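You operate a simulated robot arm through the tools that you are given. There is no shell and no other tool.

You run a simulated two-armed robot. Do the job below in one go: nothing can be reset, and whatever is moved stays where it is left.

TASK
Spin-test bearing 62 and sort it by the reading.
Fine: one spin; GOOD tray if the dial reads in the green, else the reject box; switch the tester off at the end.

The check looks at the end state, three seconds after you hand in, the way a careful person would. Anything else that was tipped, shoved, dropped, spilled or broken makes it a failure.

THE ROBOT
Two 7-joint arms with fingered hands on one trunk that stands fixed in place. Base frame: the origin is at the foot of the trunk, x ahead of it, y to its left, z up; the work surface is at about z = 900. Readings come in mm, rad, newtons and seconds.
The left shoulder is at [73, 154, 1184], the right one opposite. With the tool pointing down near the work surface each hand reaches from about 460 to 880 mm from the base axis, measured 20 degrees to its own side. Payload 4 kg a hand.
The tool frame of a hand sits at the grasp point between the pads (the TCP): z along the fingers, y along the line on which they close. The tips reach 30 mm beyond it. The gripper opens to 104 mm; its body begins 35 mm behind the TCP. The gripper is a hand of 3 fingers: y runs from the thumb to the fingers, the wrist lies at [-15, -104, -178] in the tool frame, and closing takes about 1.5 s.
Orientation is that of the tool frame in the base frame, as a unit quaternion [x, y, z, w]. With the fingers straight down and the wrist toward the robot, the tool's x, y and z point along [0, 1, 0], [1, 0, 0] and [0, 0, -1] of the base frame.

THE INTERFACE
- The arms move only by the tool move_arm. It takes "left_targets", "right_targets" or both (then of equal length, played together; a hand with none holds still); each is a list of rows, each a list of 7 numbers: the opening, from 0 (shut) to 1 (fully open), then the shift along the base's x, y, z in mm, then the turn, a rotation vector about the base's x, y, z in rad. In form: [[claw, dx, dy, dz, rx, ry, rz], ...]. A call has 1 to 20 rows; each row shifts and turns the commanded pose from where the row before left it. A row lasts 0.2 s, in which the tool goes at most 50 mm and 0.15 rad; a call with a longer step from one row to the next is refused whole, and so is a gripper value outside its range. A pose out of reach is approached as far as the arm can. The call stops where the force on the tool passes 50 N (or 10 N more than at its start, if that is more) or the arm is blocked; 0.2 s more then pass. Each finger travels about 153 mm/s and halts on what it meets, pressing with about 23 N; the grip force reading is that of the motor and also rises with nothing between the fingers. The clock runs only during rows and for 0.2 s after the last one: add rows that do not move to give the fingers time. The reply holds the time, the measured pose of the TCP, the force on the tool along the base axes, the opening and the grip force, in the units named above and with some noise, with the torque about the TCP (base axes, N m) and any sound that the robot's microphone picked up.
- Cameras (640 x 400 px; columns grow to the right, rows downward): "scene" is now at [137, -22.1, 1410.5]; the picture's right is [-0.21, -0.98, -0.00], its down [-0.59, 0.13, -0.80] and it looks along [0.78, -0.17, -0.60] (base axes); focal length 297 px, centre (320, 200). "left" rides on the left gripper at [-64, -94, -117] in its tool frame; the picture's right is [-0.72, -0.33, 0.61], its down [0.64, -0.65, 0.40] and it looks along [0.27, 0.68, 0.68] (tool axes); focal length 238 px, centre (320, 200). "right" rides on the right gripper at [64, -94, -117] in its tool frame; the picture's right is [-0.72, 0.33, -0.61], its down [-0.64, -0.65, 0.40] and it looks along [-0.27, 0.68, 0.68] (tool axes); focal length 238 px, centre (320, 200). There is no depth. A picture from a camera that has moved, and an enlarged one, comes with that camera's place and axes in the base frame and with its lens.
- capture(camera): a new picture of that camera. The clock stands still meanwhile.
- raise_lower(by): slides the trunk up (or, below 0, down) by that many mm; the arms and the scene camera ride with it, the base frame stays. It gives what a move gives, with no picture.
- preshape(shape, hand): the hand has 3 fingers and takes this shape, open, in about a second: jaw (thumb against the fingers, like two jaws); tri (thumb and two fingers); tip (a fingertip pinch); poke (one finger out to press); point (the index stretched); flat (the hand flat); cup (the hand cupped); fist (a fist). The gripper value then closes the fingers along that shape, each until it touches; the sizes above hold for jaw. It gives what a move gives, with no picture.
- head_to(pan, tilt): turns the head with the scene camera to pan (to the left, within 1.501 rad either way) and tilt (down, from -0.506 to 1.204), counted from straight ahead of the robot. It gives what a move gives.
- enlarge(camera, box): a new picture of the part [left, top, right, bottom] of that camera's present view, enlarged. The clock stands still meanwhile.
- hand_in(): hands the job in; it is judged then, once.

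Nothing tells you positions but the pictures and the camera data. Unless the task says otherwise, let go and move clear before handing in.

The tools are called after ">>>" as a command line: name --argument value ..., lists and objects as JSON in quotes. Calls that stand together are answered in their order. move_arm: Moves the arms, as the interface text tells. Its arguments: {"type":"object","properties":{"left_targets":{"type":"array","items":{"type":"array","items":{"type":"number"}}},"right_targets":{"type":"array","items":{"type":"array","items":{"type":"number"}}}},"required":[]} The other tools are called the same way: raise_lower (by) moves the trunk up or down; preshape (shape, hand) gives the hand a shape; head_to (pan, tilt) turns the head that bears the scene camera; capture (camera) takes a picture; enlarge (camera, box) takes an enlarged picture of a part of a camera's view; hand_in () hands the job in.

At the start:

```text
time: 0.0
left_eef_pos: [600.7, 148.3, 1181.9]
left_orientation: [0.707, 0.707, 0.0, 0.0]
left_ft_force: [-0.4, 0.5, -0.6]
left_ft_torque: [-0.01, 0.0, 0.02]
left_gripper_width: 103.5
left_grasp_force: 0.1
left_shape: jaw
right_eef_pos: [459.5, -321.6, 1224.3]
right_orientation: [0.706, 0.708, 0.001, -0.001]
right_ft_force: [-0.7, 0.0, 0.1]
right_ft_torque: [-0.01, 0.03, 0.01]
right_gripper_width: 103.6
right_grasp_force: 0.2
right_shape: jaw
trunk travel left (down, up): [-600.0, 340.0]
head pan, tilt (commanded): [-0.211, 0.641]
```

scene: 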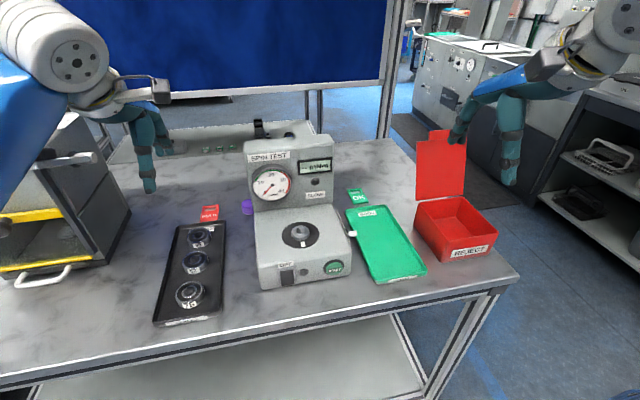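
right: 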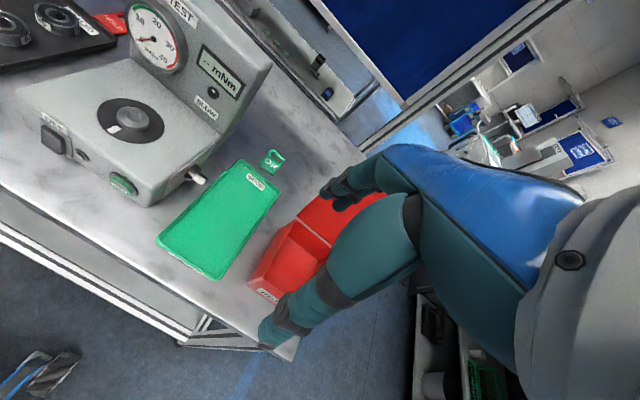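
left: 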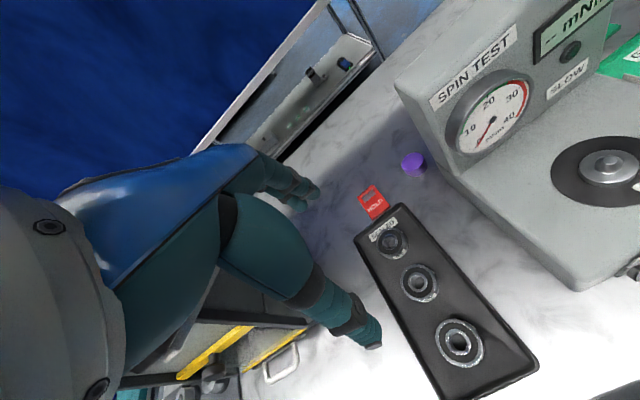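

I see a spin tester in the middle, a black tray with three bearings at the left, a green GOOD tray and a red reject box at the right. I'll look closer at the labels and the tester before moving.

>>> enlarge --camera "scene" --box '[140, 200, 250, 330]'

>>> enlarge --camera "scene" --box '[235, 130, 365, 295]'

>>> enlarge --camera "scene" --box '[330, 120, 510, 290]'

>>> enlarge --camera "left" --box '[340, 180, 560, 400]'

>>> enlarge --camera "right" --box '[0, 0, 260, 220]'

```text
3.08 times, centred on (195, 265) of scene
camera zoom: at [137.0, -22.1, 1410.5], right [-0.21, -0.98, 0.0], down [-0.59, 0.13, -0.8], along [0.78, -0.17, -0.6], focal length 915 px, centre (705, 0)
```

zoom: 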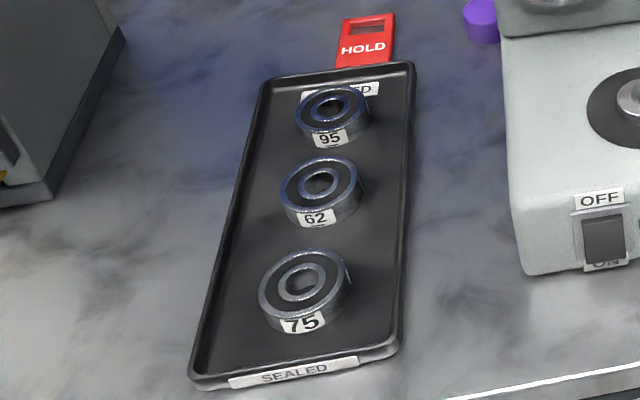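

```text
2.42 times, centred on (300, 212) of scene
camera zoom: at [137.0, -22.1, 1410.5], right [-0.21, -0.98, 0.0], down [-0.59, 0.13, -0.8], along [0.78, -0.17, -0.6], focal length 721 px, centre (368, 170)
```

zoom: 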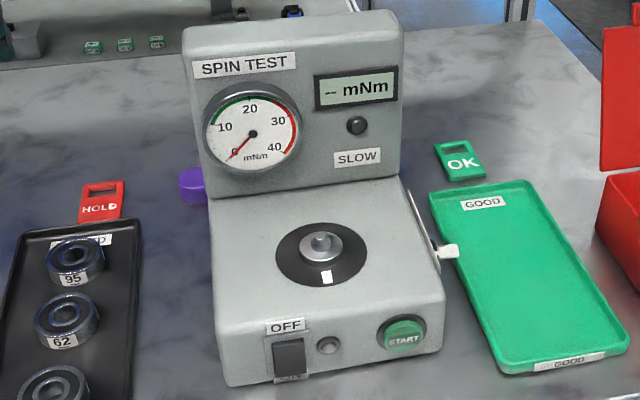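

```text
2.35 times, centred on (420, 205) of scene
camera zoom: at [137.0, -22.1, 1410.5], right [-0.21, -0.98, 0.0], down [-0.59, 0.13, -0.8], along [0.78, -0.17, -0.6], focal length 700 px, centre (85, 188)
```

zoom: 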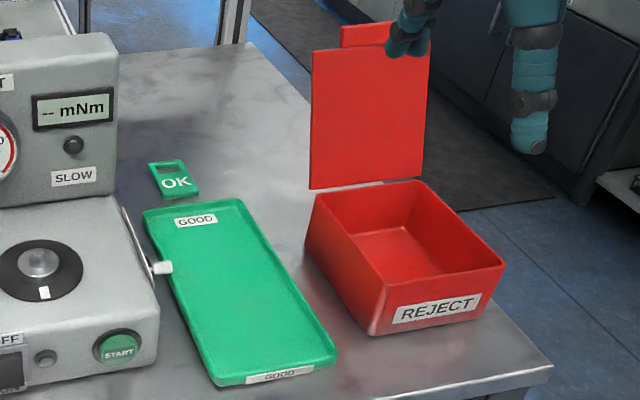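

```text
1.82 times, centred on (450, 290) of left
camera zoom: at [507.2, 83.4, 1300.6], right [-0.33, -0.72, -0.61], down [-0.65, 0.64, -0.4], along [0.68, 0.27, -0.68], focal length 433 px, centre (84, 36)
```

zoom: 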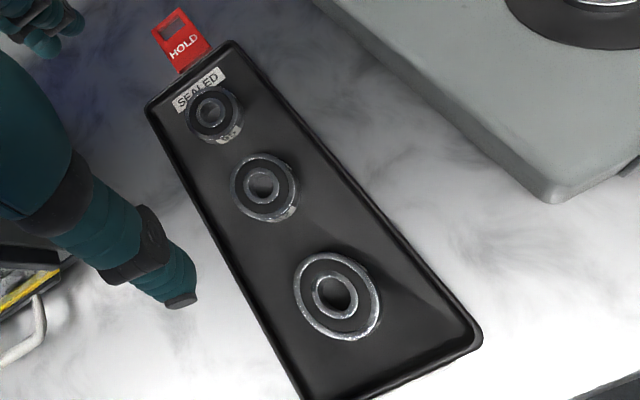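

```text
1.82 times, centred on (130, 110) of right
camera zoom: at [364.9, -256.5, 1340.8], right [0.33, -0.72, 0.61], down [-0.65, -0.64, -0.4], along [0.68, -0.27, -0.68], focal length 433 px, centre (666, 364)
```

zoom: 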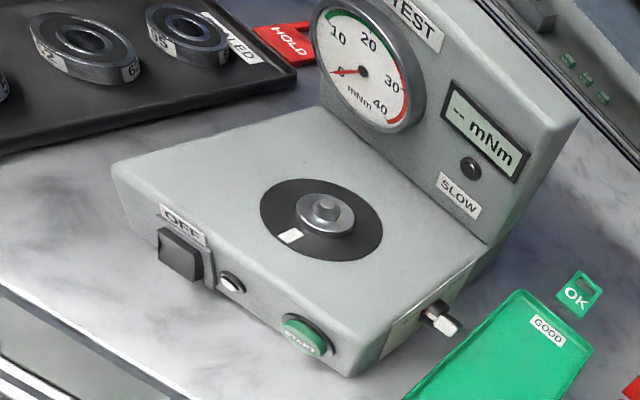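

The tester's spindle stub is at about (588, -77, 999) and bearing 62 at about (622, 152, top 922). I'll zoom in on details of the spindle, the lever and the buttons.

>>> enlarge --camera "right" --box '[90, 80, 180, 150]'

>>> enlarge --camera "right" --box '[160, 140, 230, 200]'

>>> enlarge --camera "scene" --box '[270, 200, 360, 290]'

>>> enlarge --camera "left" --box '[390, 0, 640, 200]'

>>> enlarge --camera "scene" --box '[170, 215, 225, 275]'

```text
5.71 times, centred on (135, 115) of right
camera zoom: at [364.9, -256.5, 1340.8], right [0.33, -0.72, 0.61], down [-0.65, -0.64, -0.4], along [0.68, -0.27, -0.68], focal length 1362 px, centre (1377, 686)
```

zoom: 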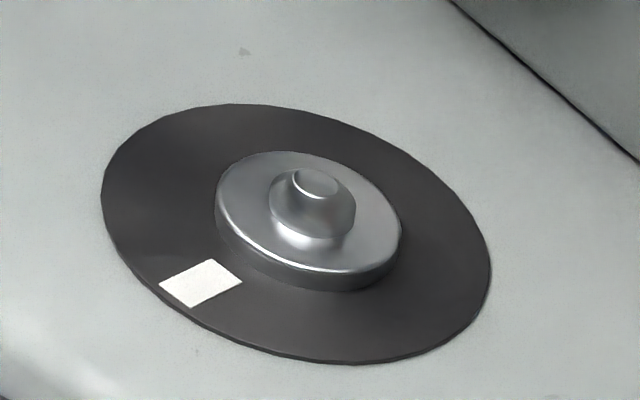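

```text
6.67 times, centred on (195, 170) of right
camera zoom: at [364.9, -256.5, 1340.8], right [0.33, -0.72, 0.61], down [-0.65, -0.64, -0.4], along [0.68, -0.27, -0.68], focal length 1589 px, centre (1153, 400)
```

zoom: 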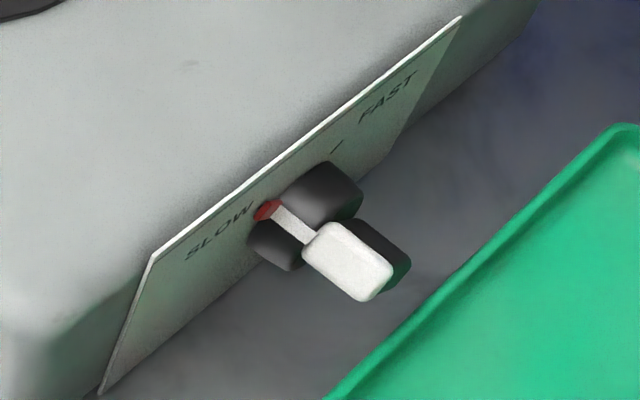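

```text
4.44 times, centred on (315, 245) of scene
camera zoom: at [137.0, -22.1, 1410.5], right [-0.21, -0.98, 0.0], down [-0.59, 0.13, -0.8], along [0.78, -0.17, -0.6], focal length 1322 px, centre (342, 0)
```

zoom: 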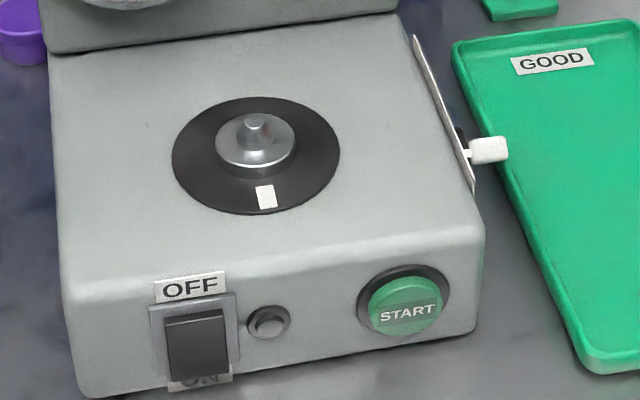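

```text
2.00 times, centred on (515, 100) of left
camera zoom: at [507.2, 83.4, 1300.6], right [-0.33, -0.72, -0.61], down [-0.65, 0.64, -0.4], along [0.68, 0.27, -0.68], focal length 477 px, centre (-70, 400)
```

zoom: 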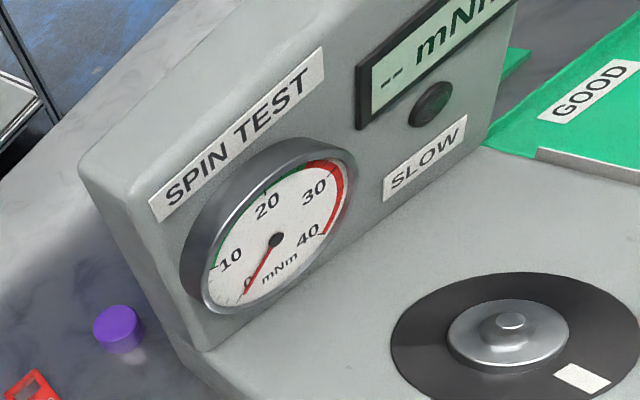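

```text
6.67 times, centred on (198, 245) of scene
camera zoom: at [137.0, -22.1, 1410.5], right [-0.21, -0.98, 0.0], down [-0.59, 0.13, -0.8], along [0.78, -0.17, -0.6], focal length 1982 px, centre (1137, -100)
```

zoom: 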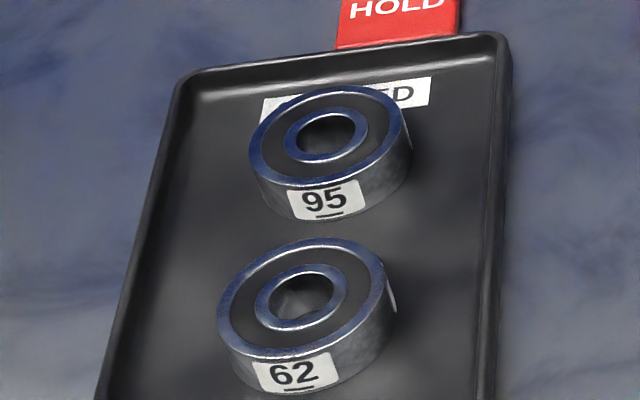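

The tester has a side lever with SLOW/FAST markings and a SLOW lamp, so I want to understand its state. I'll look around with the head for any placard or instructions.

>>> head_to --pan -0.1 --tilt 0.85

>>> capture --camera "scene"

>>> enlarge --camera "right" --box '[175, 150, 215, 190]'

>>> enlarge --camera "right" --box '[30, 110, 100, 170]'

```text
time: 0.7
left_eef_pos: [599.7, 148.1, 1182.7]
left_orientation: [0.707, 0.707, -0.001, -0.001]
left_ft_force: [0.4, -0.8, -0.1]
left_ft_torque: [0.0, -0.01, -0.01]
left_gripper_width: 103.8
left_grasp_force: 0.0
left_shape: jaw
right_eef_pos: [458.0, -319.2, 1224.8]
right_orientation: [0.707, 0.707, 0.0, -0.001]
right_ft_force: [-0.7, -0.5, 0.0]
right_ft_torque: [0.0, -0.01, -0.04]
right_gripper_width: 103.7
right_grasp_force: 0.1
right_shape: jaw
trunk travel left (down, up): [-600.0, 340.0]
head pan, tilt (commanded): [-0.099, 0.85]
```

```text
taken
camera scene: at [129.6, -11.6, 1393.2], right [-0.1, -0.99, 0.0], down [-0.75, 0.08, -0.66], along [0.66, -0.07, -0.75], focal length 297 px, centre (320, 200)
```

scene: 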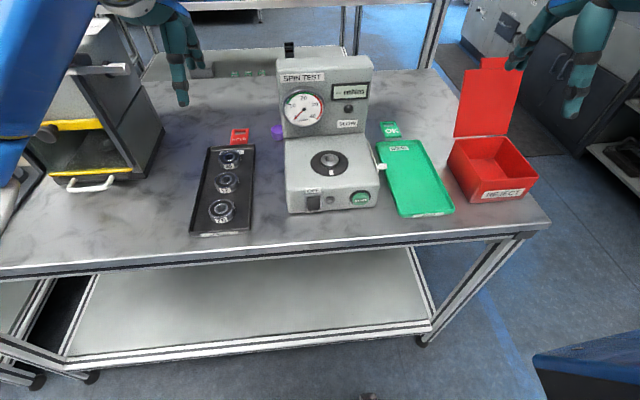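

```text
10.00 times, centred on (195, 170) of right
camera zoom: at [363.8, -256.1, 1341.4], right [0.33, -0.72, 0.61], down [-0.65, -0.64, -0.4], along [0.68, -0.27, -0.68], focal length 2384 px, centre (1570, 500)
```

zoom: 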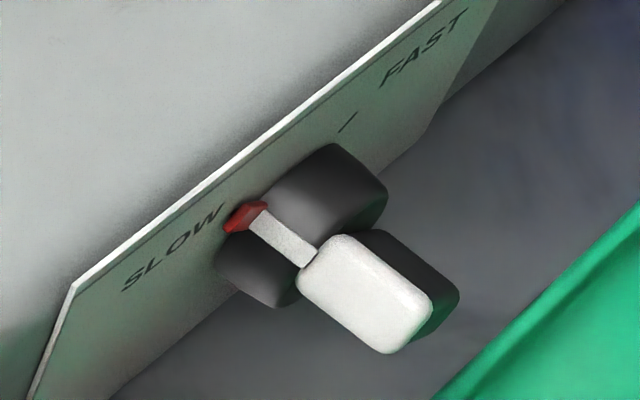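

```text
6.67 times, centred on (65, 140) of right
camera zoom: at [363.8, -256.1, 1341.4], right [0.33, -0.72, 0.61], down [-0.65, -0.64, -0.4], along [0.68, -0.27, -0.68], focal length 1589 px, centre (2020, 600)
```

zoom: 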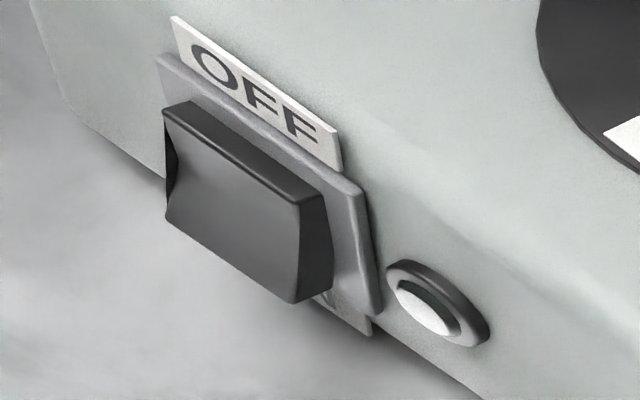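

The pointer of the side knob looks to be on the SLOW side. I'll check the rest of the bench for notes, then view the tester from the side with the hand cameras.

>>> enlarge --camera "scene" --box '[0, 0, 280, 200]'

>>> enlarge --camera "scene" --box '[260, 30, 400, 130]'

>>> enlarge --camera "scene" --box '[360, 50, 560, 230]'

```text
2.00 times, centred on (140, 100) of scene
camera zoom: at [129.6, -11.6, 1393.2], right [-0.1, -0.99, 0.0], down [-0.75, 0.08, -0.66], along [0.66, -0.07, -0.75], focal length 595 px, centre (680, 400)
```

zoom: 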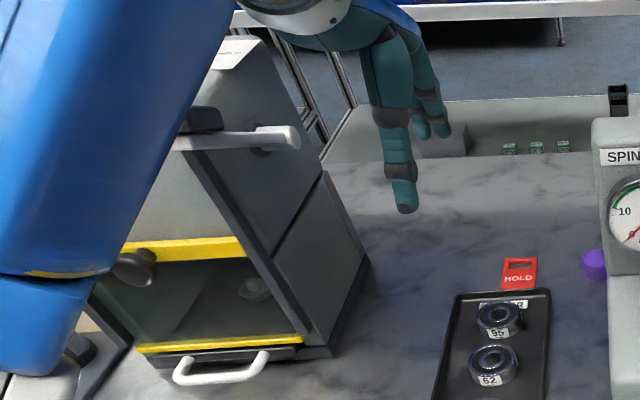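

```text
4.00 times, centred on (330, 80) of scene
camera zoom: at [129.6, -11.6, 1393.2], right [-0.1, -0.99, 0.0], down [-0.75, 0.08, -0.66], along [0.66, -0.07, -0.75], focal length 1189 px, centre (280, 680)
```

zoom: 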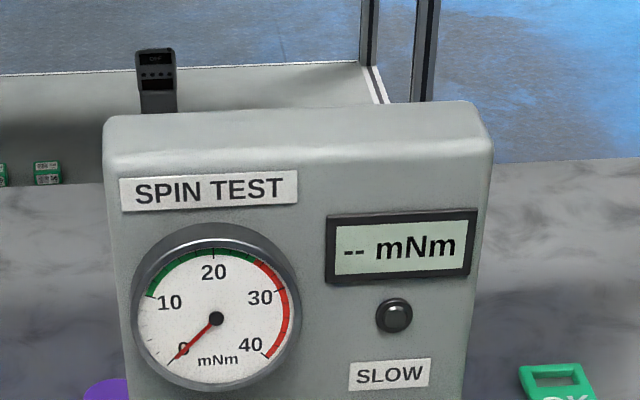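

```text
2.22 times, centred on (460, 140) of scene
camera zoom: at [129.6, -11.6, 1393.2], right [-0.1, -0.99, 0.0], down [-0.75, 0.08, -0.66], along [0.66, -0.07, -0.75], focal length 661 px, centre (9, 333)
```

zoom: 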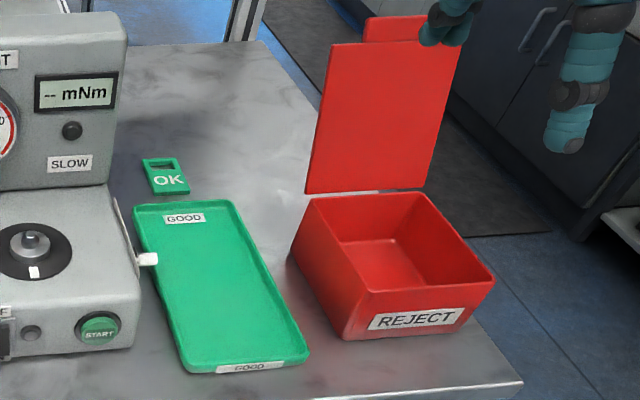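

There's a cabinet at the left with what looks like a paper label on top. I'll read that and look left/right.

>>> enlarge --camera "scene" --box '[80, 5, 150, 55]'

>>> head_to --pan 0.5 --tilt 0.7

>>> capture --camera "scene"

>>> head_to --pan 0.0 --tilt 0.3

>>> capture --camera "scene"

```text
8.00 times, centred on (115, 30) of scene
camera zoom: at [129.6, -11.6, 1393.2], right [-0.1, -0.99, 0.0], down [-0.75, 0.08, -0.66], along [0.66, -0.07, -0.75], focal length 2379 px, centre (1960, 1560)
```

zoom: 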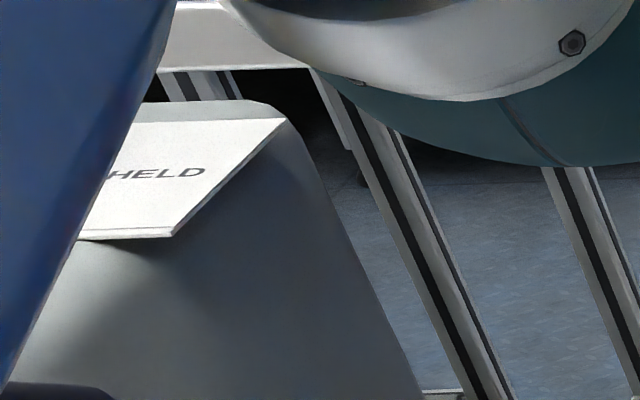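

```text
time: 1.7
left_eef_pos: [600.3, 147.9, 1183.4]
left_orientation: [0.707, 0.707, 0.0, 0.0]
left_ft_force: [0.0, 0.7, -0.4]
left_ft_torque: [0.01, -0.01, -0.03]
left_gripper_width: 103.7
left_grasp_force: 0.0
left_shape: jaw
right_eef_pos: [459.1, -319.2, 1225.3]
right_orientation: [0.706, 0.708, 0.0, -0.001]
right_ft_force: [-0.1, 0.5, -0.5]
right_ft_torque: [0.02, 0.01, 0.0]
right_gripper_width: 103.9
right_grasp_force: 0.1
right_shape: jaw
trunk travel left (down, up): [-600.0, 340.0]
head pan, tilt (commanded): [0.499, 0.7]
```

```text
taken
camera scene: at [126.4, 36.8, 1405.4], right [0.48, -0.88, 0.0], down [-0.57, -0.31, -0.76], along [0.67, 0.37, -0.65], focal length 297 px, centre (320, 200)
```

scene: 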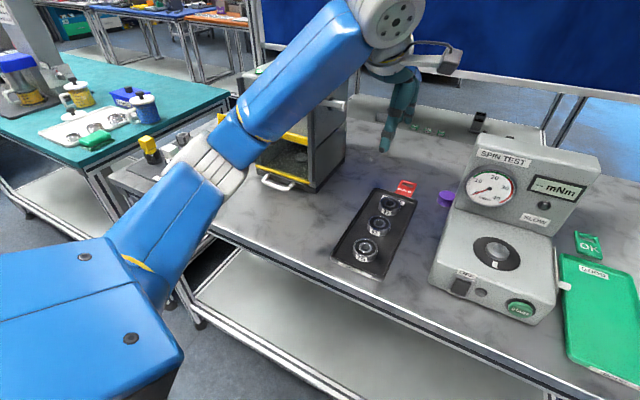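

```text
time: 2.7
left_eef_pos: [599.8, 147.8, 1183.1]
left_orientation: [0.707, 0.707, 0.0, 0.0]
left_ft_force: [0.8, 0.2, 0.0]
left_ft_torque: [0.05, 0.05, -0.02]
left_gripper_width: 103.9
left_grasp_force: 0.1
left_shape: jaw
right_eef_pos: [458.0, -320.5, 1225.8]
right_orientation: [0.707, 0.707, 0.001, 0.0]
right_ft_force: [0.4, 0.4, -0.4]
right_ft_torque: [-0.01, 0.0, 0.0]
right_gripper_width: 103.5
right_grasp_force: 0.1
right_shape: jaw
trunk travel left (down, up): [-600.0, 340.0]
head pan, tilt (commanded): [0.0, 0.3]
```

```text
taken
camera scene: at [145.2, -3.8, 1441.4], right [0.0, -1.0, 0.0], down [-0.3, 0.0, -0.95], along [0.95, 0.0, -0.3], focal length 297 px, centre (320, 200)
```

scene: 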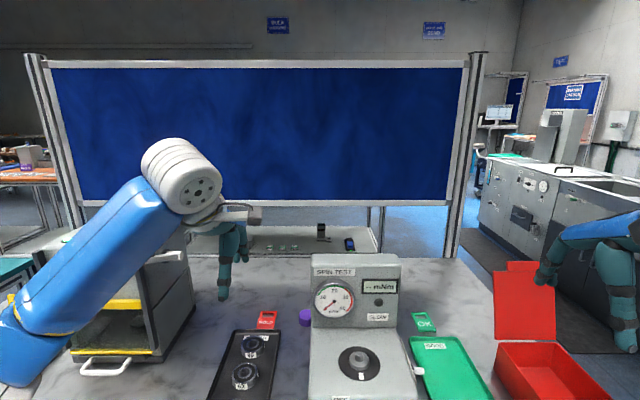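

The left cabinet is marked HELD and is not part of this job; I find no placard. Next I turn the right hand to look at the tester's side knob from the right.

>>> head_to --pan -0.2 --tilt 0.75

>>> move_arm --right_targets '[[1, 0, 0, -20, 0, 0, 0.15], [1, 0, 0, -20, 0, 0, 0.15], [1, 0, 0, -20, 0, 0, 0.15], [1, 0, 0, -20, 0, 0, 0.15], [1, 0, 0, -20, 0, 0, 0.15], [1, 0, 0, -20, 0, 0, 0.15], [1, 0, 0, -20, 0, 0, 0.15], [1, 0, 0, -10, 0, 0, 0.15]]'

>>> capture --camera "right"

>>> capture --camera "scene"

```text
time: 3.6
left_eef_pos: [598.5, 149.2, 1184.3]
left_orientation: [0.707, 0.707, 0.0, 0.001]
left_ft_force: [-0.4, -0.5, 1.7]
left_ft_torque: [0.03, 0.0, -0.04]
left_gripper_width: 103.7
left_grasp_force: 0.1
left_shape: jaw
right_eef_pos: [458.1, -320.6, 1226.0]
right_orientation: [0.707, 0.707, 0.001, 0.0]
right_ft_force: [-0.3, 0.4, 0.6]
right_ft_torque: [0.01, -0.03, -0.04]
right_gripper_width: 103.6
right_grasp_force: 0.0
right_shape: jaw
trunk travel left (down, up): [-600.0, 340.0]
head pan, tilt (commanded): [-0.201, 0.75]
```

```text
time: 5.4
left_eef_pos: [600.4, 147.9, 1183.8]
left_orientation: [0.706, 0.708, 0.0, 0.001]
left_ft_force: [-0.8, -0.1, 0.7]
left_ft_torque: [-0.01, 0.0, 0.03]
left_gripper_width: 103.5
left_grasp_force: 0.0
left_shape: jaw
right_eef_pos: [458.8, -319.9, 1074.8]
right_orientation: [0.183, 0.983, 0.0, -0.001]
right_ft_force: [-0.6, 0.4, 0.9]
right_ft_torque: [0.0, 0.0, -0.02]
right_gripper_width: 103.7
right_grasp_force: 0.0
right_shape: jaw
trunk travel left (down, up): [-600.0, 340.0]
head pan, tilt (commanded): [-0.201, 0.75]
```

```text
taken
camera right: at [365.0, -384.2, 1191.2], right [0.79, 0.04, 0.61], down [0.36, -0.84, -0.41], along [0.5, 0.54, -0.68], focal length 238 px, centre (320, 200)
```

right: 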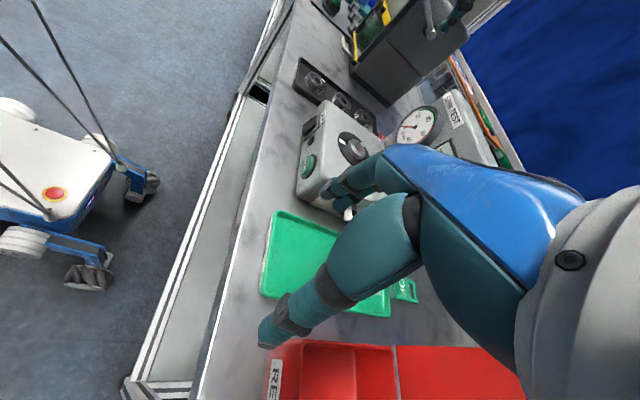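

```text
taken
camera scene: at [134.3, -20.5, 1401.0], right [-0.2, -0.98, 0.0], down [-0.67, 0.14, -0.73], along [0.71, -0.15, -0.68], focal length 297 px, centre (320, 200)
```

scene: 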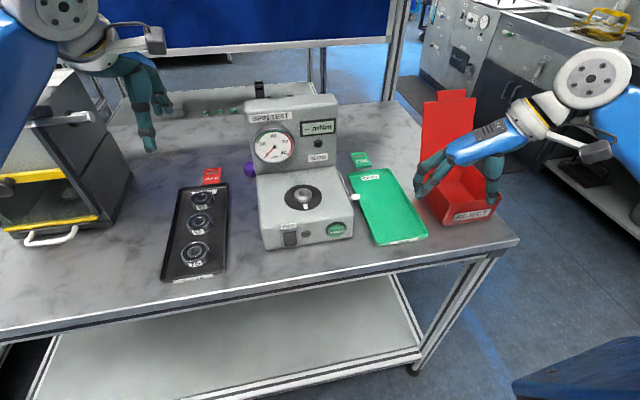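

The hand's own fingers block the knob from this spot. I'll move the right hand further right and turn it back a bit for a clear side view of the knob near (596, -195, 953).

>>> move_arm --right_targets '[[1, 17.4, -36.8, 3.4, 0, 0, -0.12], [1, 17.4, -36.8, 3.4, 0, 0, -0.12], [1, 17.4, -36.8, 3.4, 0, 0, -0.12], [1, 17.4, -36.8, 3.4, 0, 0, -0.12], [1, 17.4, -36.8, 3.4, 0, 0, -0.12]]'

>>> capture --camera "right"

```text
time: 6.6
left_eef_pos: [600.4, 147.1, 1184.1]
left_orientation: [0.707, 0.707, 0.001, -0.001]
left_ft_force: [-0.4, 0.9, -0.4]
left_ft_torque: [0.03, -0.01, 0.01]
left_gripper_width: 103.7
left_grasp_force: 0.0
left_shape: jaw
right_eef_pos: [544.7, -509.2, 1089.1]
right_orientation: [0.468, 0.884, 0.0, -0.001]
right_ft_force: [-0.7, 0.9, -0.2]
right_ft_torque: [0.0, 0.02, -0.02]
right_gripper_width: 103.7
right_grasp_force: 0.0
right_shape: jaw
trunk travel left (down, up): [-600.0, 340.0]
head pan, tilt (commanded): [-0.201, 0.75]
```

```text
taken
camera right: at [430.9, -508.1, 1205.3], right [0.68, -0.41, 0.61], down [-0.18, -0.9, -0.41], along [0.72, 0.16, -0.68], focal length 238 px, centre (320, 200)
```

right: 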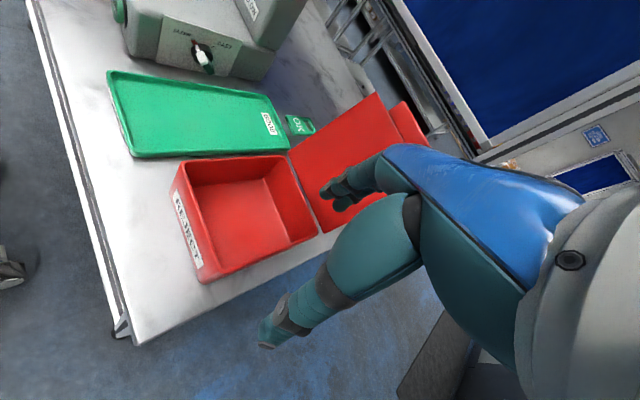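

>>> enlarge --camera "right" --box '[160, 10, 250, 80]'

>>> enlarge --camera "right" --box '[100, 0, 330, 170]'

```text
5.71 times, centred on (205, 45) of right
camera zoom: at [430.9, -508.1, 1205.3], right [0.68, -0.41, 0.61], down [-0.18, -0.9, -0.41], along [0.72, 0.16, -0.68], focal length 1362 px, centre (977, 1086)
```

zoom: 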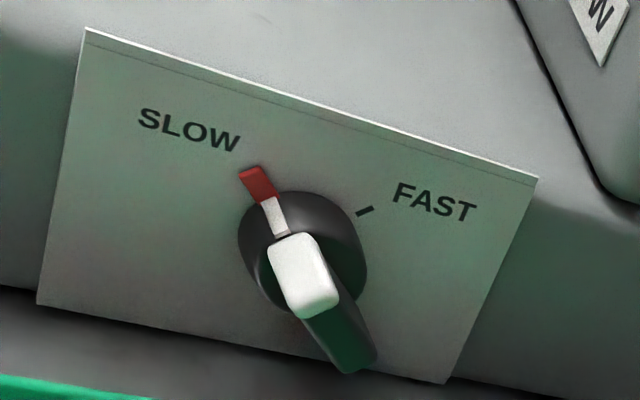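

```text
2.35 times, centred on (215, 85) of right
camera zoom: at [430.9, -508.1, 1205.3], right [0.68, -0.41, 0.61], down [-0.18, -0.9, -0.41], along [0.72, 0.16, -0.68], focal length 561 px, centre (567, 471)
```

zoom: 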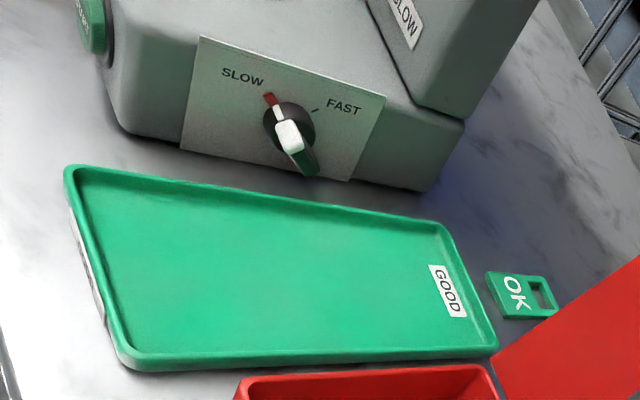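

The side knob points at SLOW, and nothing in the job asks to change it, so I leave it alone. Now I turn the left hand by 90° (fingers closing along y) and hover over bearing 62 at about (622, 152).

>>> move_arm --left_targets '[[1, 2, 0, -8, 0, 0, -0.1428], [1, 2, 0, -8, 0, 0, -0.1428], [1, 2, 0, -8, 0, 0, -0.1428], [1, 2, 0, -8, 0, 0, -0.1428], [1, 2, 0, -8, 0, 0, -0.1428], [1, 2, 0, -8, 0, 0, -0.1428], [1, 2, 0, -8, 0, 0, -0.1428], [1, 2, 0, -8, 0, 0, -0.1428], [1, 2, 0, -8, 0, 0, -0.1428], [1, 2, 0, -8, 0, 0, -0.1428], [1, 2, 0, -8, 0, 0, -0.1428]]'

>>> capture --camera "left"

>>> capture --camera "scene"

```text
time: 9.0
left_eef_pos: [621.6, 148.0, 1096.1]
left_orientation: [1.0, -0.001, -0.001, 0.0]
left_ft_force: [-0.1, -0.8, 0.4]
left_ft_torque: [0.0, 0.01, 0.02]
left_gripper_width: 103.5
left_grasp_force: 0.0
left_shape: jaw
right_eef_pos: [545.5, -506.7, 1089.2]
right_orientation: [0.466, 0.885, 0.0, -0.002]
right_ft_force: [0.8, 0.6, 0.5]
right_ft_torque: [-0.01, -0.01, -0.04]
right_gripper_width: 103.9
right_grasp_force: 0.0
right_shape: jaw
trunk travel left (down, up): [-600.0, 340.0]
head pan, tilt (commanded): [-0.201, 0.75]
```

```text
taken
camera left: at [558.7, 241.5, 1212.9], right [-0.72, 0.33, -0.61], down [0.64, 0.65, -0.41], along [0.27, -0.68, -0.68], focal length 238 px, centre (320, 200)
```

left: 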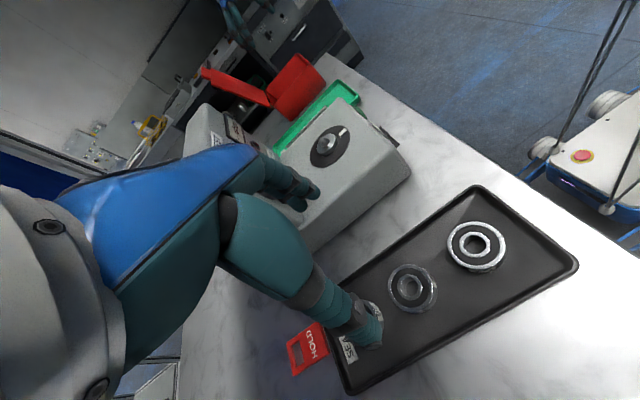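

```text
taken
camera scene: at [134.4, -21.5, 1401.0], right [-0.2, -0.98, 0.0], down [-0.67, 0.14, -0.73], along [0.71, -0.14, -0.68], focal length 297 px, centre (320, 200)
```

scene: 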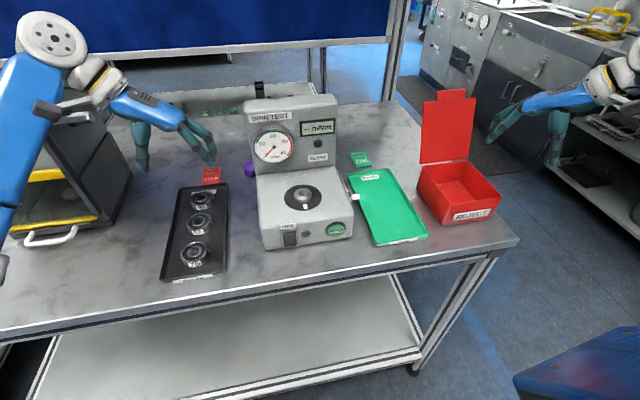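

Bearing 62 is the middle one. I'll zoom in to refine its centre and check finger clearance.

>>> enlarge --camera "left" --box '[330, 180, 590, 400]'

>>> enlarge --camera "scene" --box '[120, 90, 240, 290]'

```text
1.82 times, centred on (460, 290) of left
camera zoom: at [558.7, 241.5, 1212.9], right [-0.72, 0.33, -0.61], down [0.64, 0.65, -0.41], along [0.27, -0.68, -0.68], focal length 433 px, centre (66, 36)
```

zoom: 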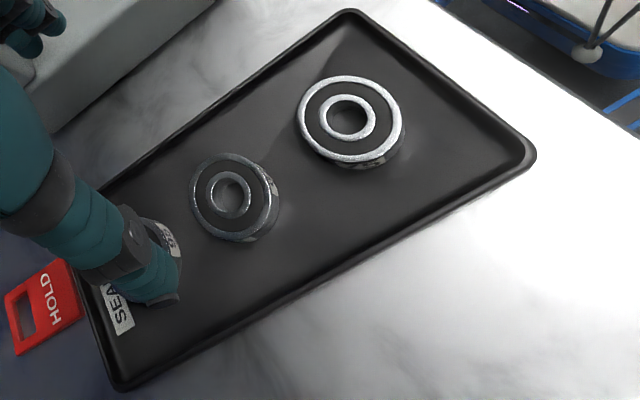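

```text
2.00 times, centred on (180, 190) of scene
camera zoom: at [134.4, -21.5, 1401.0], right [-0.2, -0.98, 0.0], down [-0.67, 0.14, -0.73], along [0.71, -0.14, -0.68], focal length 595 px, centre (600, 220)
```

zoom: 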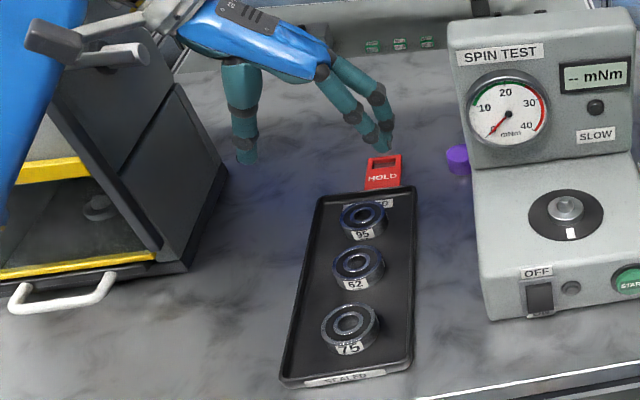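

Bearing 62's centre comes out at (621.5, 152.7) with its top near 922. I narrow the opening to about 68 mm, align and descend part way, then check.

>>> move_arm --left_targets '[[0.66, 0, 4.7, 0, 0, 0, 0], [0.66, 0, 0, -35, 0, 0, 0], [0.66, 0, 0, -35, 0, 0, 0], [0.66, 0, 0, -35, 0, 0, 0], [0.66, 0, 0, 0, 0, 0, 0]]'

>>> capture --camera "left"

>>> enlarge --camera "scene" --box '[120, 110, 260, 290]'

```text
time: 10.2
left_eef_pos: [620.8, 151.9, 991.7]
left_orientation: [1.0, 0.0, 0.0, 0.0]
left_ft_force: [-1.1, -0.6, -1.0]
left_ft_torque: [0.04, -0.02, 0.0]
left_gripper_width: 68.8
left_grasp_force: 0.1
left_shape: jaw
right_eef_pos: [544.2, -509.1, 1089.0]
right_orientation: [0.466, 0.885, 0.003, 0.0]
right_ft_force: [-0.3, -1.0, 0.2]
right_ft_torque: [0.0, -0.02, -0.02]
right_gripper_width: 103.6
right_grasp_force: 0.0
right_shape: jaw
trunk travel left (down, up): [-600.0, 340.0]
head pan, tilt (commanded): [-0.201, 0.75]
```

```text
taken
camera left: at [557.8, 244.0, 1108.4], right [-0.72, 0.33, -0.61], down [0.64, 0.65, -0.4], along [0.27, -0.68, -0.68], focal length 238 px, centre (320, 200)
```

left: 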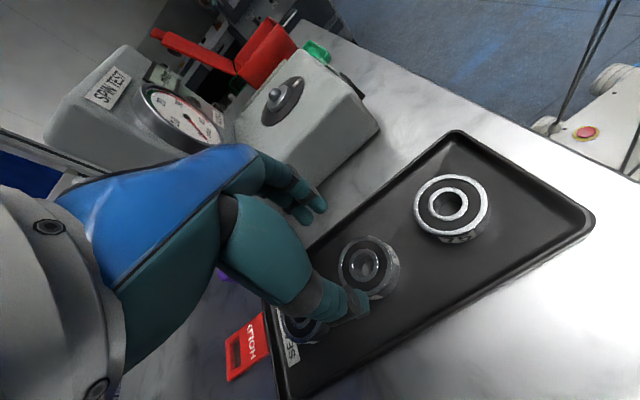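

```text
2.22 times, centred on (190, 200) of scene
camera zoom: at [130.9, -29.1, 1401.2], right [-0.2, -0.98, -0.01], down [-0.67, 0.14, -0.73], along [0.72, -0.14, -0.68], focal length 661 px, centre (609, 200)
```

zoom: 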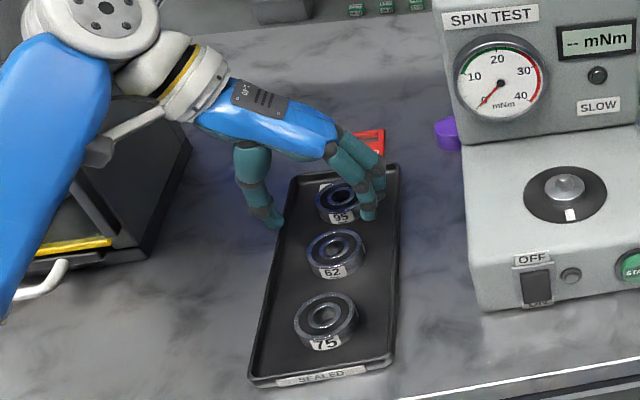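

The fingers straddle bearing 62 nicely and are clear of 95 and 75. I descend in small steps to about z=938.

>>> move_arm --left_targets '[[0.63, 0.5, 0.7, -20, 0, 0, 0], [0.63, 0, 0, -15, 0, 0, 0], [0.63, 0, 0, -10, 0, 0, 0], [0.63, 0, 0, -5, 0, 0, 0], [0.63, 0, 0, 0, 0, 0, 0]]'

>>> capture --camera "left"

>>> enlarge --camera "scene" --box '[140, 160, 240, 280]'

```text
time: 11.4
left_eef_pos: [618.7, 151.7, 944.0]
left_orientation: [1.0, 0.0, 0.002, -0.001]
left_ft_force: [-0.2, -0.5, 0.6]
left_ft_torque: [-0.01, 0.01, -0.01]
left_gripper_width: 65.9
left_grasp_force: 0.0
left_shape: jaw
right_eef_pos: [540.6, -509.9, 1090.2]
right_orientation: [0.468, 0.884, 0.002, 0.0]
right_ft_force: [-0.3, 0.2, 0.5]
right_ft_torque: [0.02, 0.02, -0.02]
right_gripper_width: 103.3
right_grasp_force: 0.0
right_shape: jaw
trunk travel left (down, up): [-600.0, 340.0]
head pan, tilt (commanded): [-0.201, 0.75]
```

```text
taken
camera left: at [554.6, 244.7, 1061.9], right [-0.72, 0.33, -0.62], down [0.64, 0.65, -0.4], along [0.27, -0.68, -0.68], focal length 238 px, centre (320, 200)
```

left: 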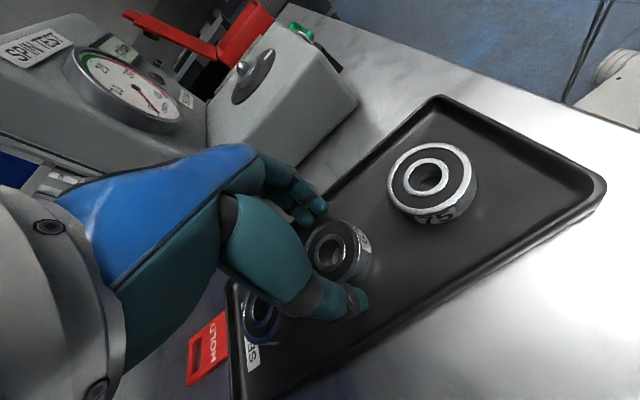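

```text
3.33 times, centred on (190, 220) of scene
camera zoom: at [127.8, -26.6, 1401.8], right [-0.2, -0.98, -0.01], down [-0.67, 0.14, -0.73], along [0.72, -0.14, -0.68], focal length 991 px, centre (753, 133)
```

zoom: 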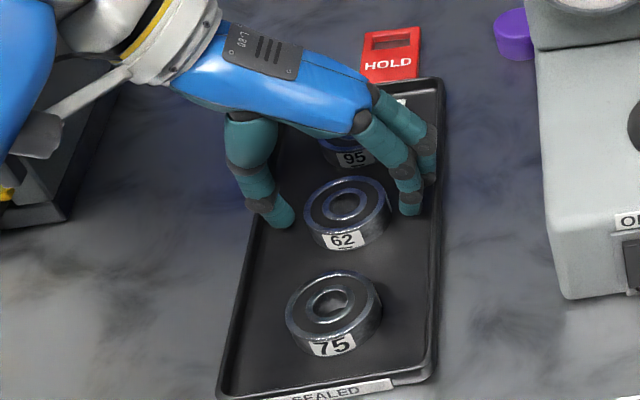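

The hand straddles bearing 62; the measured pose lags a few mm in x, so I correct that, go down the last 6 mm and close gently.

>>> move_arm --left_targets '[[0.63, 2.5, 0.5, -3, 0, 0, 0], [0.63, 0, 0, -3, 0, 0, 0], [0.63, 0, 0, 0, 0, 0, 0]]'

>>> enlarge --camera "scene" --box '[140, 160, 240, 280]'

```text
time: 12.2
left_eef_pos: [619.1, 150.3, 941.0]
left_orientation: [1.0, 0.0, 0.003, -0.002]
left_ft_force: [0.4, 0.2, -0.4]
left_ft_torque: [-0.01, -0.01, 0.01]
left_gripper_width: 65.8
left_grasp_force: 0.0
left_shape: jaw
right_eef_pos: [538.1, -511.9, 1091.0]
right_orientation: [0.466, 0.885, 0.003, 0.001]
right_ft_force: [0.0, 0.1, -0.1]
right_ft_torque: [-0.03, 0.0, -0.02]
right_gripper_width: 103.5
right_grasp_force: 0.0
right_shape: jaw
trunk travel left (down, up): [-600.0, 340.0]
head pan, tilt (commanded): [-0.201, 0.75]
```

```text
3.33 times, centred on (190, 220) of scene
camera zoom: at [123.7, -29.5, 1402.1], right [-0.2, -0.98, -0.01], down [-0.66, 0.14, -0.73], along [0.72, -0.14, -0.68], focal length 991 px, centre (753, 133)
```

zoom: 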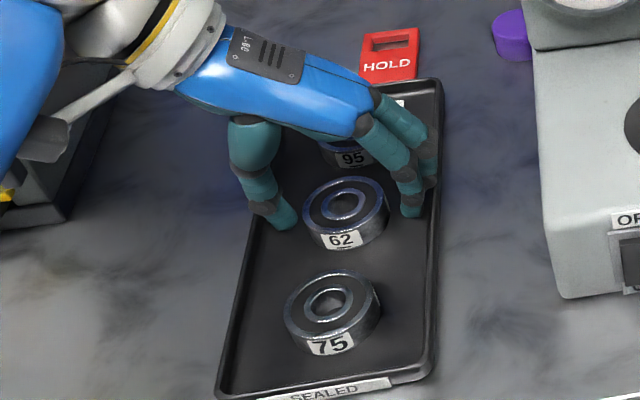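

The whole robot seems to be creeping backward slightly, which may mean the left forearm is touching something (perhaps the cabinet). I'll look before going on.

>>> capture --camera "scene"

>>> enlarge --camera "scene" --box '[0, 0, 180, 260]'

```text
taken
camera scene: at [123.7, -29.5, 1402.1], right [-0.2, -0.98, -0.01], down [-0.66, 0.14, -0.73], along [0.72, -0.14, -0.68], focal length 297 px, centre (320, 200)
```

scene: 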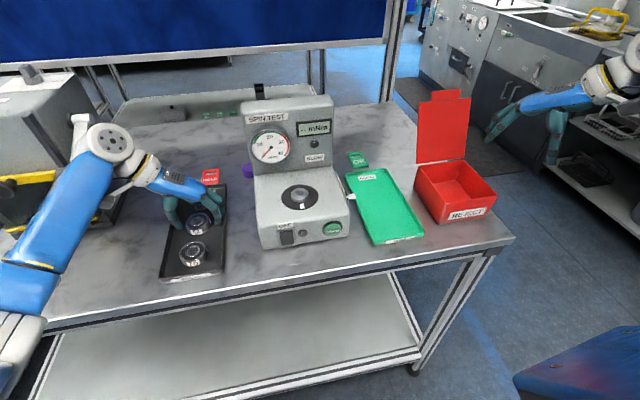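

```text
1.54 times, centred on (90, 130) of scene
camera zoom: at [123.7, -29.5, 1402.1], right [-0.2, -0.98, -0.01], down [-0.66, 0.14, -0.73], along [0.72, -0.14, -0.68], focal length 458 px, centre (674, 308)
```

zoom: 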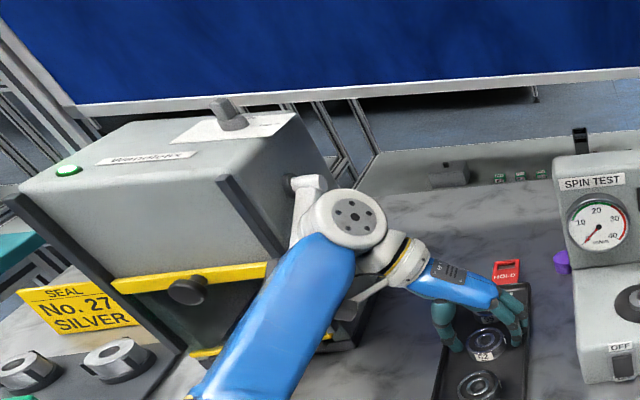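

I'll zoom in on the region between the left wrist and the cabinet to rule out contact.

>>> enlarge --camera "scene" --box '[40, 80, 150, 200]'

>>> capture --camera "right"

>>> move_arm --left_targets '[[0.63, 0, 0, 0, 0, 0, 0], [0.63, 0, 0, 0, 0, 0, 0]]'

```text
3.33 times, centred on (95, 140) of scene
camera zoom: at [123.7, -29.5, 1402.1], right [-0.2, -0.98, -0.01], down [-0.66, 0.14, -0.73], along [0.72, -0.14, -0.68], focal length 991 px, centre (1070, 400)
```

zoom: 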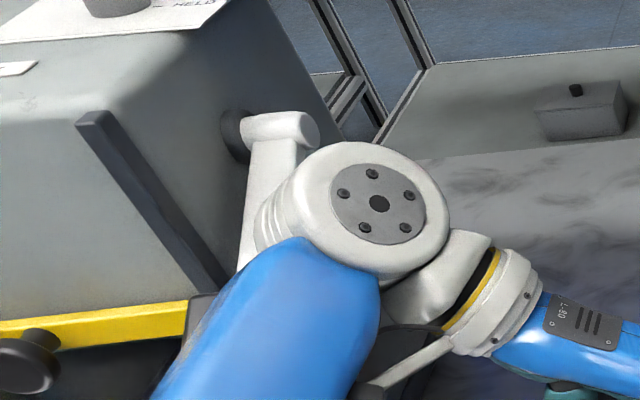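

```text
taken
camera right: at [423.5, -511.5, 1206.3], right [0.67, -0.41, 0.61], down [-0.18, -0.9, -0.41], along [0.72, 0.17, -0.67], focal length 238 px, centre (320, 200)
```

right: 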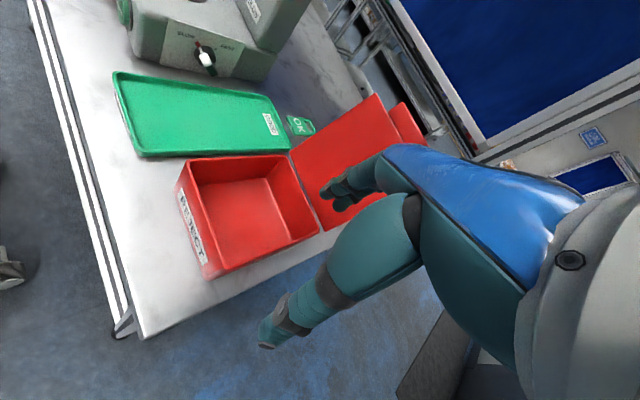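

```text
time: 12.8
left_eef_pos: [620.9, 150.3, 939.6]
left_orientation: [1.0, 0.0, 0.002, -0.002]
left_ft_force: [0.3, -1.0, -0.9]
left_ft_torque: [0.0, -0.01, 0.01]
left_gripper_width: 65.8
left_grasp_force: 0.1
left_shape: jaw
right_eef_pos: [538.9, -512.3, 1090.5]
right_orientation: [0.467, 0.884, 0.003, 0.001]
right_ft_force: [0.0, -0.1, -0.3]
right_ft_torque: [0.01, 0.01, 0.01]
right_gripper_width: 103.5
right_grasp_force: 0.0
right_shape: jaw
trunk travel left (down, up): [-600.0, 340.0]
head pan, tilt (commanded): [-0.201, 0.75]
```

The cabinet's side lever seems to have been pressed down by my left forearm on the way down (it pointed up toward the robot earlier). I'm well placed around bearing 62, so I'll close on it now, lift straight up, and then inspect the lever.

>>> move_arm --left_targets '[[0.63, 0.5, 2, -2, 0, 0, 0], [0.63, 0, 0, 0, 0, 0, 0], [0.5, 0, 0, 0, 0, 0, 0], [0.4, 0, 0, 0, 0, 0, 0], [0.3, 0, 0, 0, 0, 0, 0], [0.3, 0, 0, 0, 0, 0, 0], [0.3, 0, 0, 0, 0, 0, 0]]'

>>> enlarge --camera "scene" --box '[140, 160, 240, 280]'

>>> capture --camera "left"

```text
time: 14.4
left_eef_pos: [620.1, 150.4, 939.5]
left_orientation: [1.0, -0.001, 0.004, -0.002]
left_ft_force: [0.8, 1.0, 2.0]
left_ft_torque: [0.0, -0.04, -0.01]
left_gripper_width: 44.3
left_grasp_force: 23.7
left_shape: jaw
right_eef_pos: [539.2, -513.3, 1089.7]
right_orientation: [0.467, 0.884, 0.005, 0.001]
right_ft_force: [-0.3, -0.7, 0.3]
right_ft_torque: [0.02, 0.0, 0.03]
right_gripper_width: 103.7
right_grasp_force: 0.1
right_shape: jaw
trunk travel left (down, up): [-600.0, 340.0]
head pan, tilt (commanded): [-0.201, 0.75]
```

```text
3.33 times, centred on (190, 220) of scene
camera zoom: at [123.6, -35.0, 1401.9], right [-0.2, -0.98, -0.01], down [-0.66, 0.14, -0.73], along [0.72, -0.14, -0.68], focal length 991 px, centre (753, 133)
```

zoom: 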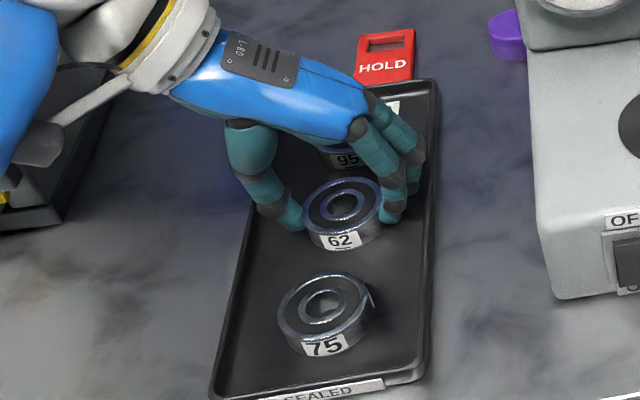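

```text
taken
camera left: at [555.9, 243.2, 1056.2], right [-0.71, 0.33, -0.62], down [0.64, 0.65, -0.4], along [0.27, -0.68, -0.68], focal length 238 px, centre (320, 200)
```

left: 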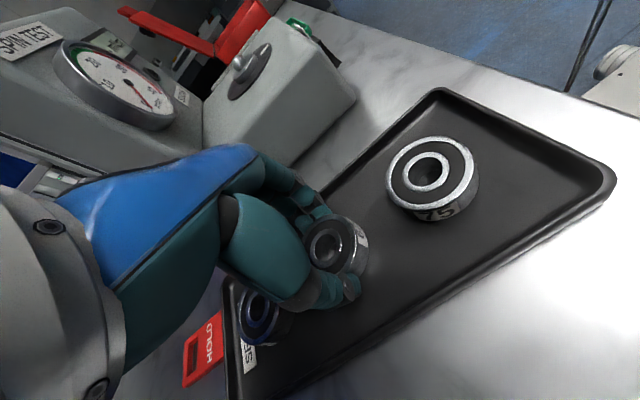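

Bearing 62 is gripped (23.7 N). I lift straight up and check the bearing and then the lever.

>>> move_arm --left_targets '[[0.3, 0, 0, 10, 0, 0, 0], [0.3, 0, 0, 15, 0, 0, 0], [0.3, 0, 0, 20, 0, 0, 0], [0.3, 0, 0, 20, 0, 0, 0], [0.3, 0, 0, 20, 0, 0, 0], [0.3, 0, 0, 20, 0, 0, 0], [0.3, 0, 0, 20, 0, 0, 0], [0.3, 0, 0, 20, 0, 0, 0], [0.3, 0, 0, 0, 0, 0, 0]]'

>>> capture --camera "scene"

>>> enlarge --camera "scene" --box '[0, 60, 150, 200]'

>>> capture --camera "left"

```text
time: 16.4
left_eef_pos: [624.7, 156.7, 1079.2]
left_orientation: [1.0, 0.0, -0.001, 0.0]
left_ft_force: [-0.1, -0.7, -0.6]
left_ft_torque: [-0.02, -0.02, -0.01]
left_gripper_width: 44.4
left_grasp_force: 23.4
left_shape: jaw
right_eef_pos: [544.5, -508.6, 1090.3]
right_orientation: [0.466, 0.885, 0.002, 0.0]
right_ft_force: [-0.8, -0.2, 0.0]
right_ft_torque: [-0.03, 0.02, -0.04]
right_gripper_width: 103.5
right_grasp_force: 0.1
right_shape: jaw
trunk travel left (down, up): [-600.0, 340.0]
head pan, tilt (commanded): [-0.201, 0.75]
```

```text
taken
camera scene: at [132.7, -23.2, 1401.1], right [-0.2, -0.98, 0.0], down [-0.67, 0.14, -0.73], along [0.72, -0.14, -0.68], focal length 297 px, centre (320, 200)
```

scene: 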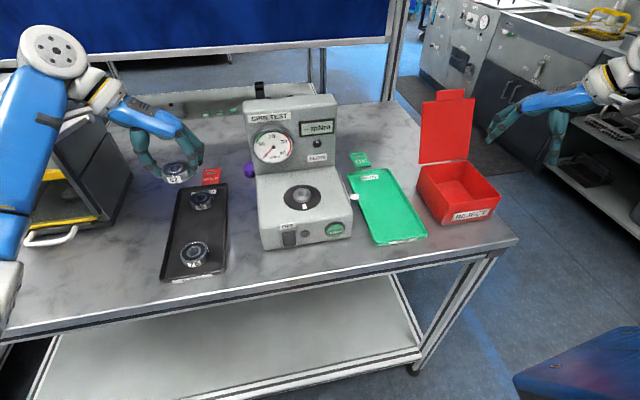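

```text
2.86 times, centred on (75, 130) of scene
camera zoom: at [132.7, -23.2, 1401.1], right [-0.2, -0.98, 0.0], down [-0.67, 0.14, -0.73], along [0.72, -0.14, -0.68], focal length 850 px, centre (1020, 400)
```

zoom: 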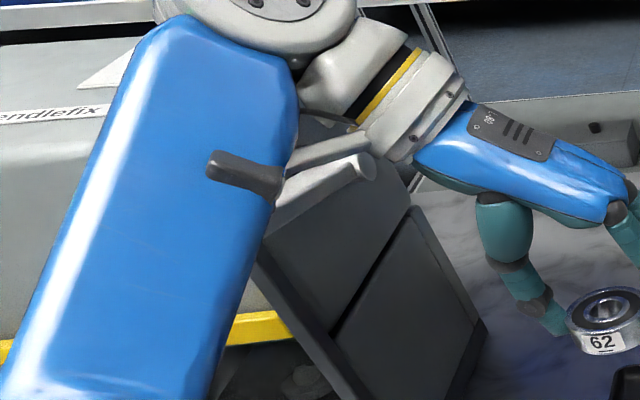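

```text
taken
camera left: at [561.0, 249.2, 1197.9], right [-0.72, 0.33, -0.61], down [0.64, 0.65, -0.4], along [0.27, -0.68, -0.68], focal length 238 px, centre (320, 200)
```

left: 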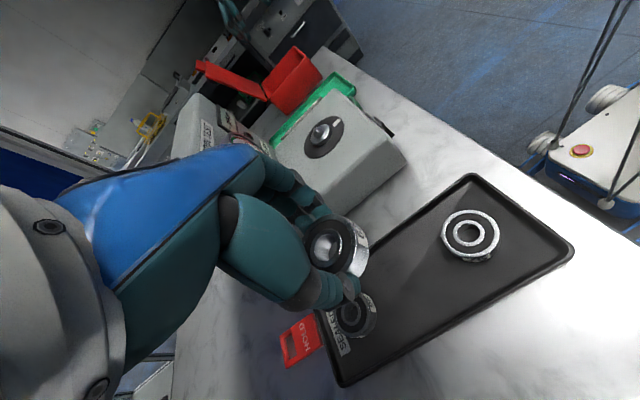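

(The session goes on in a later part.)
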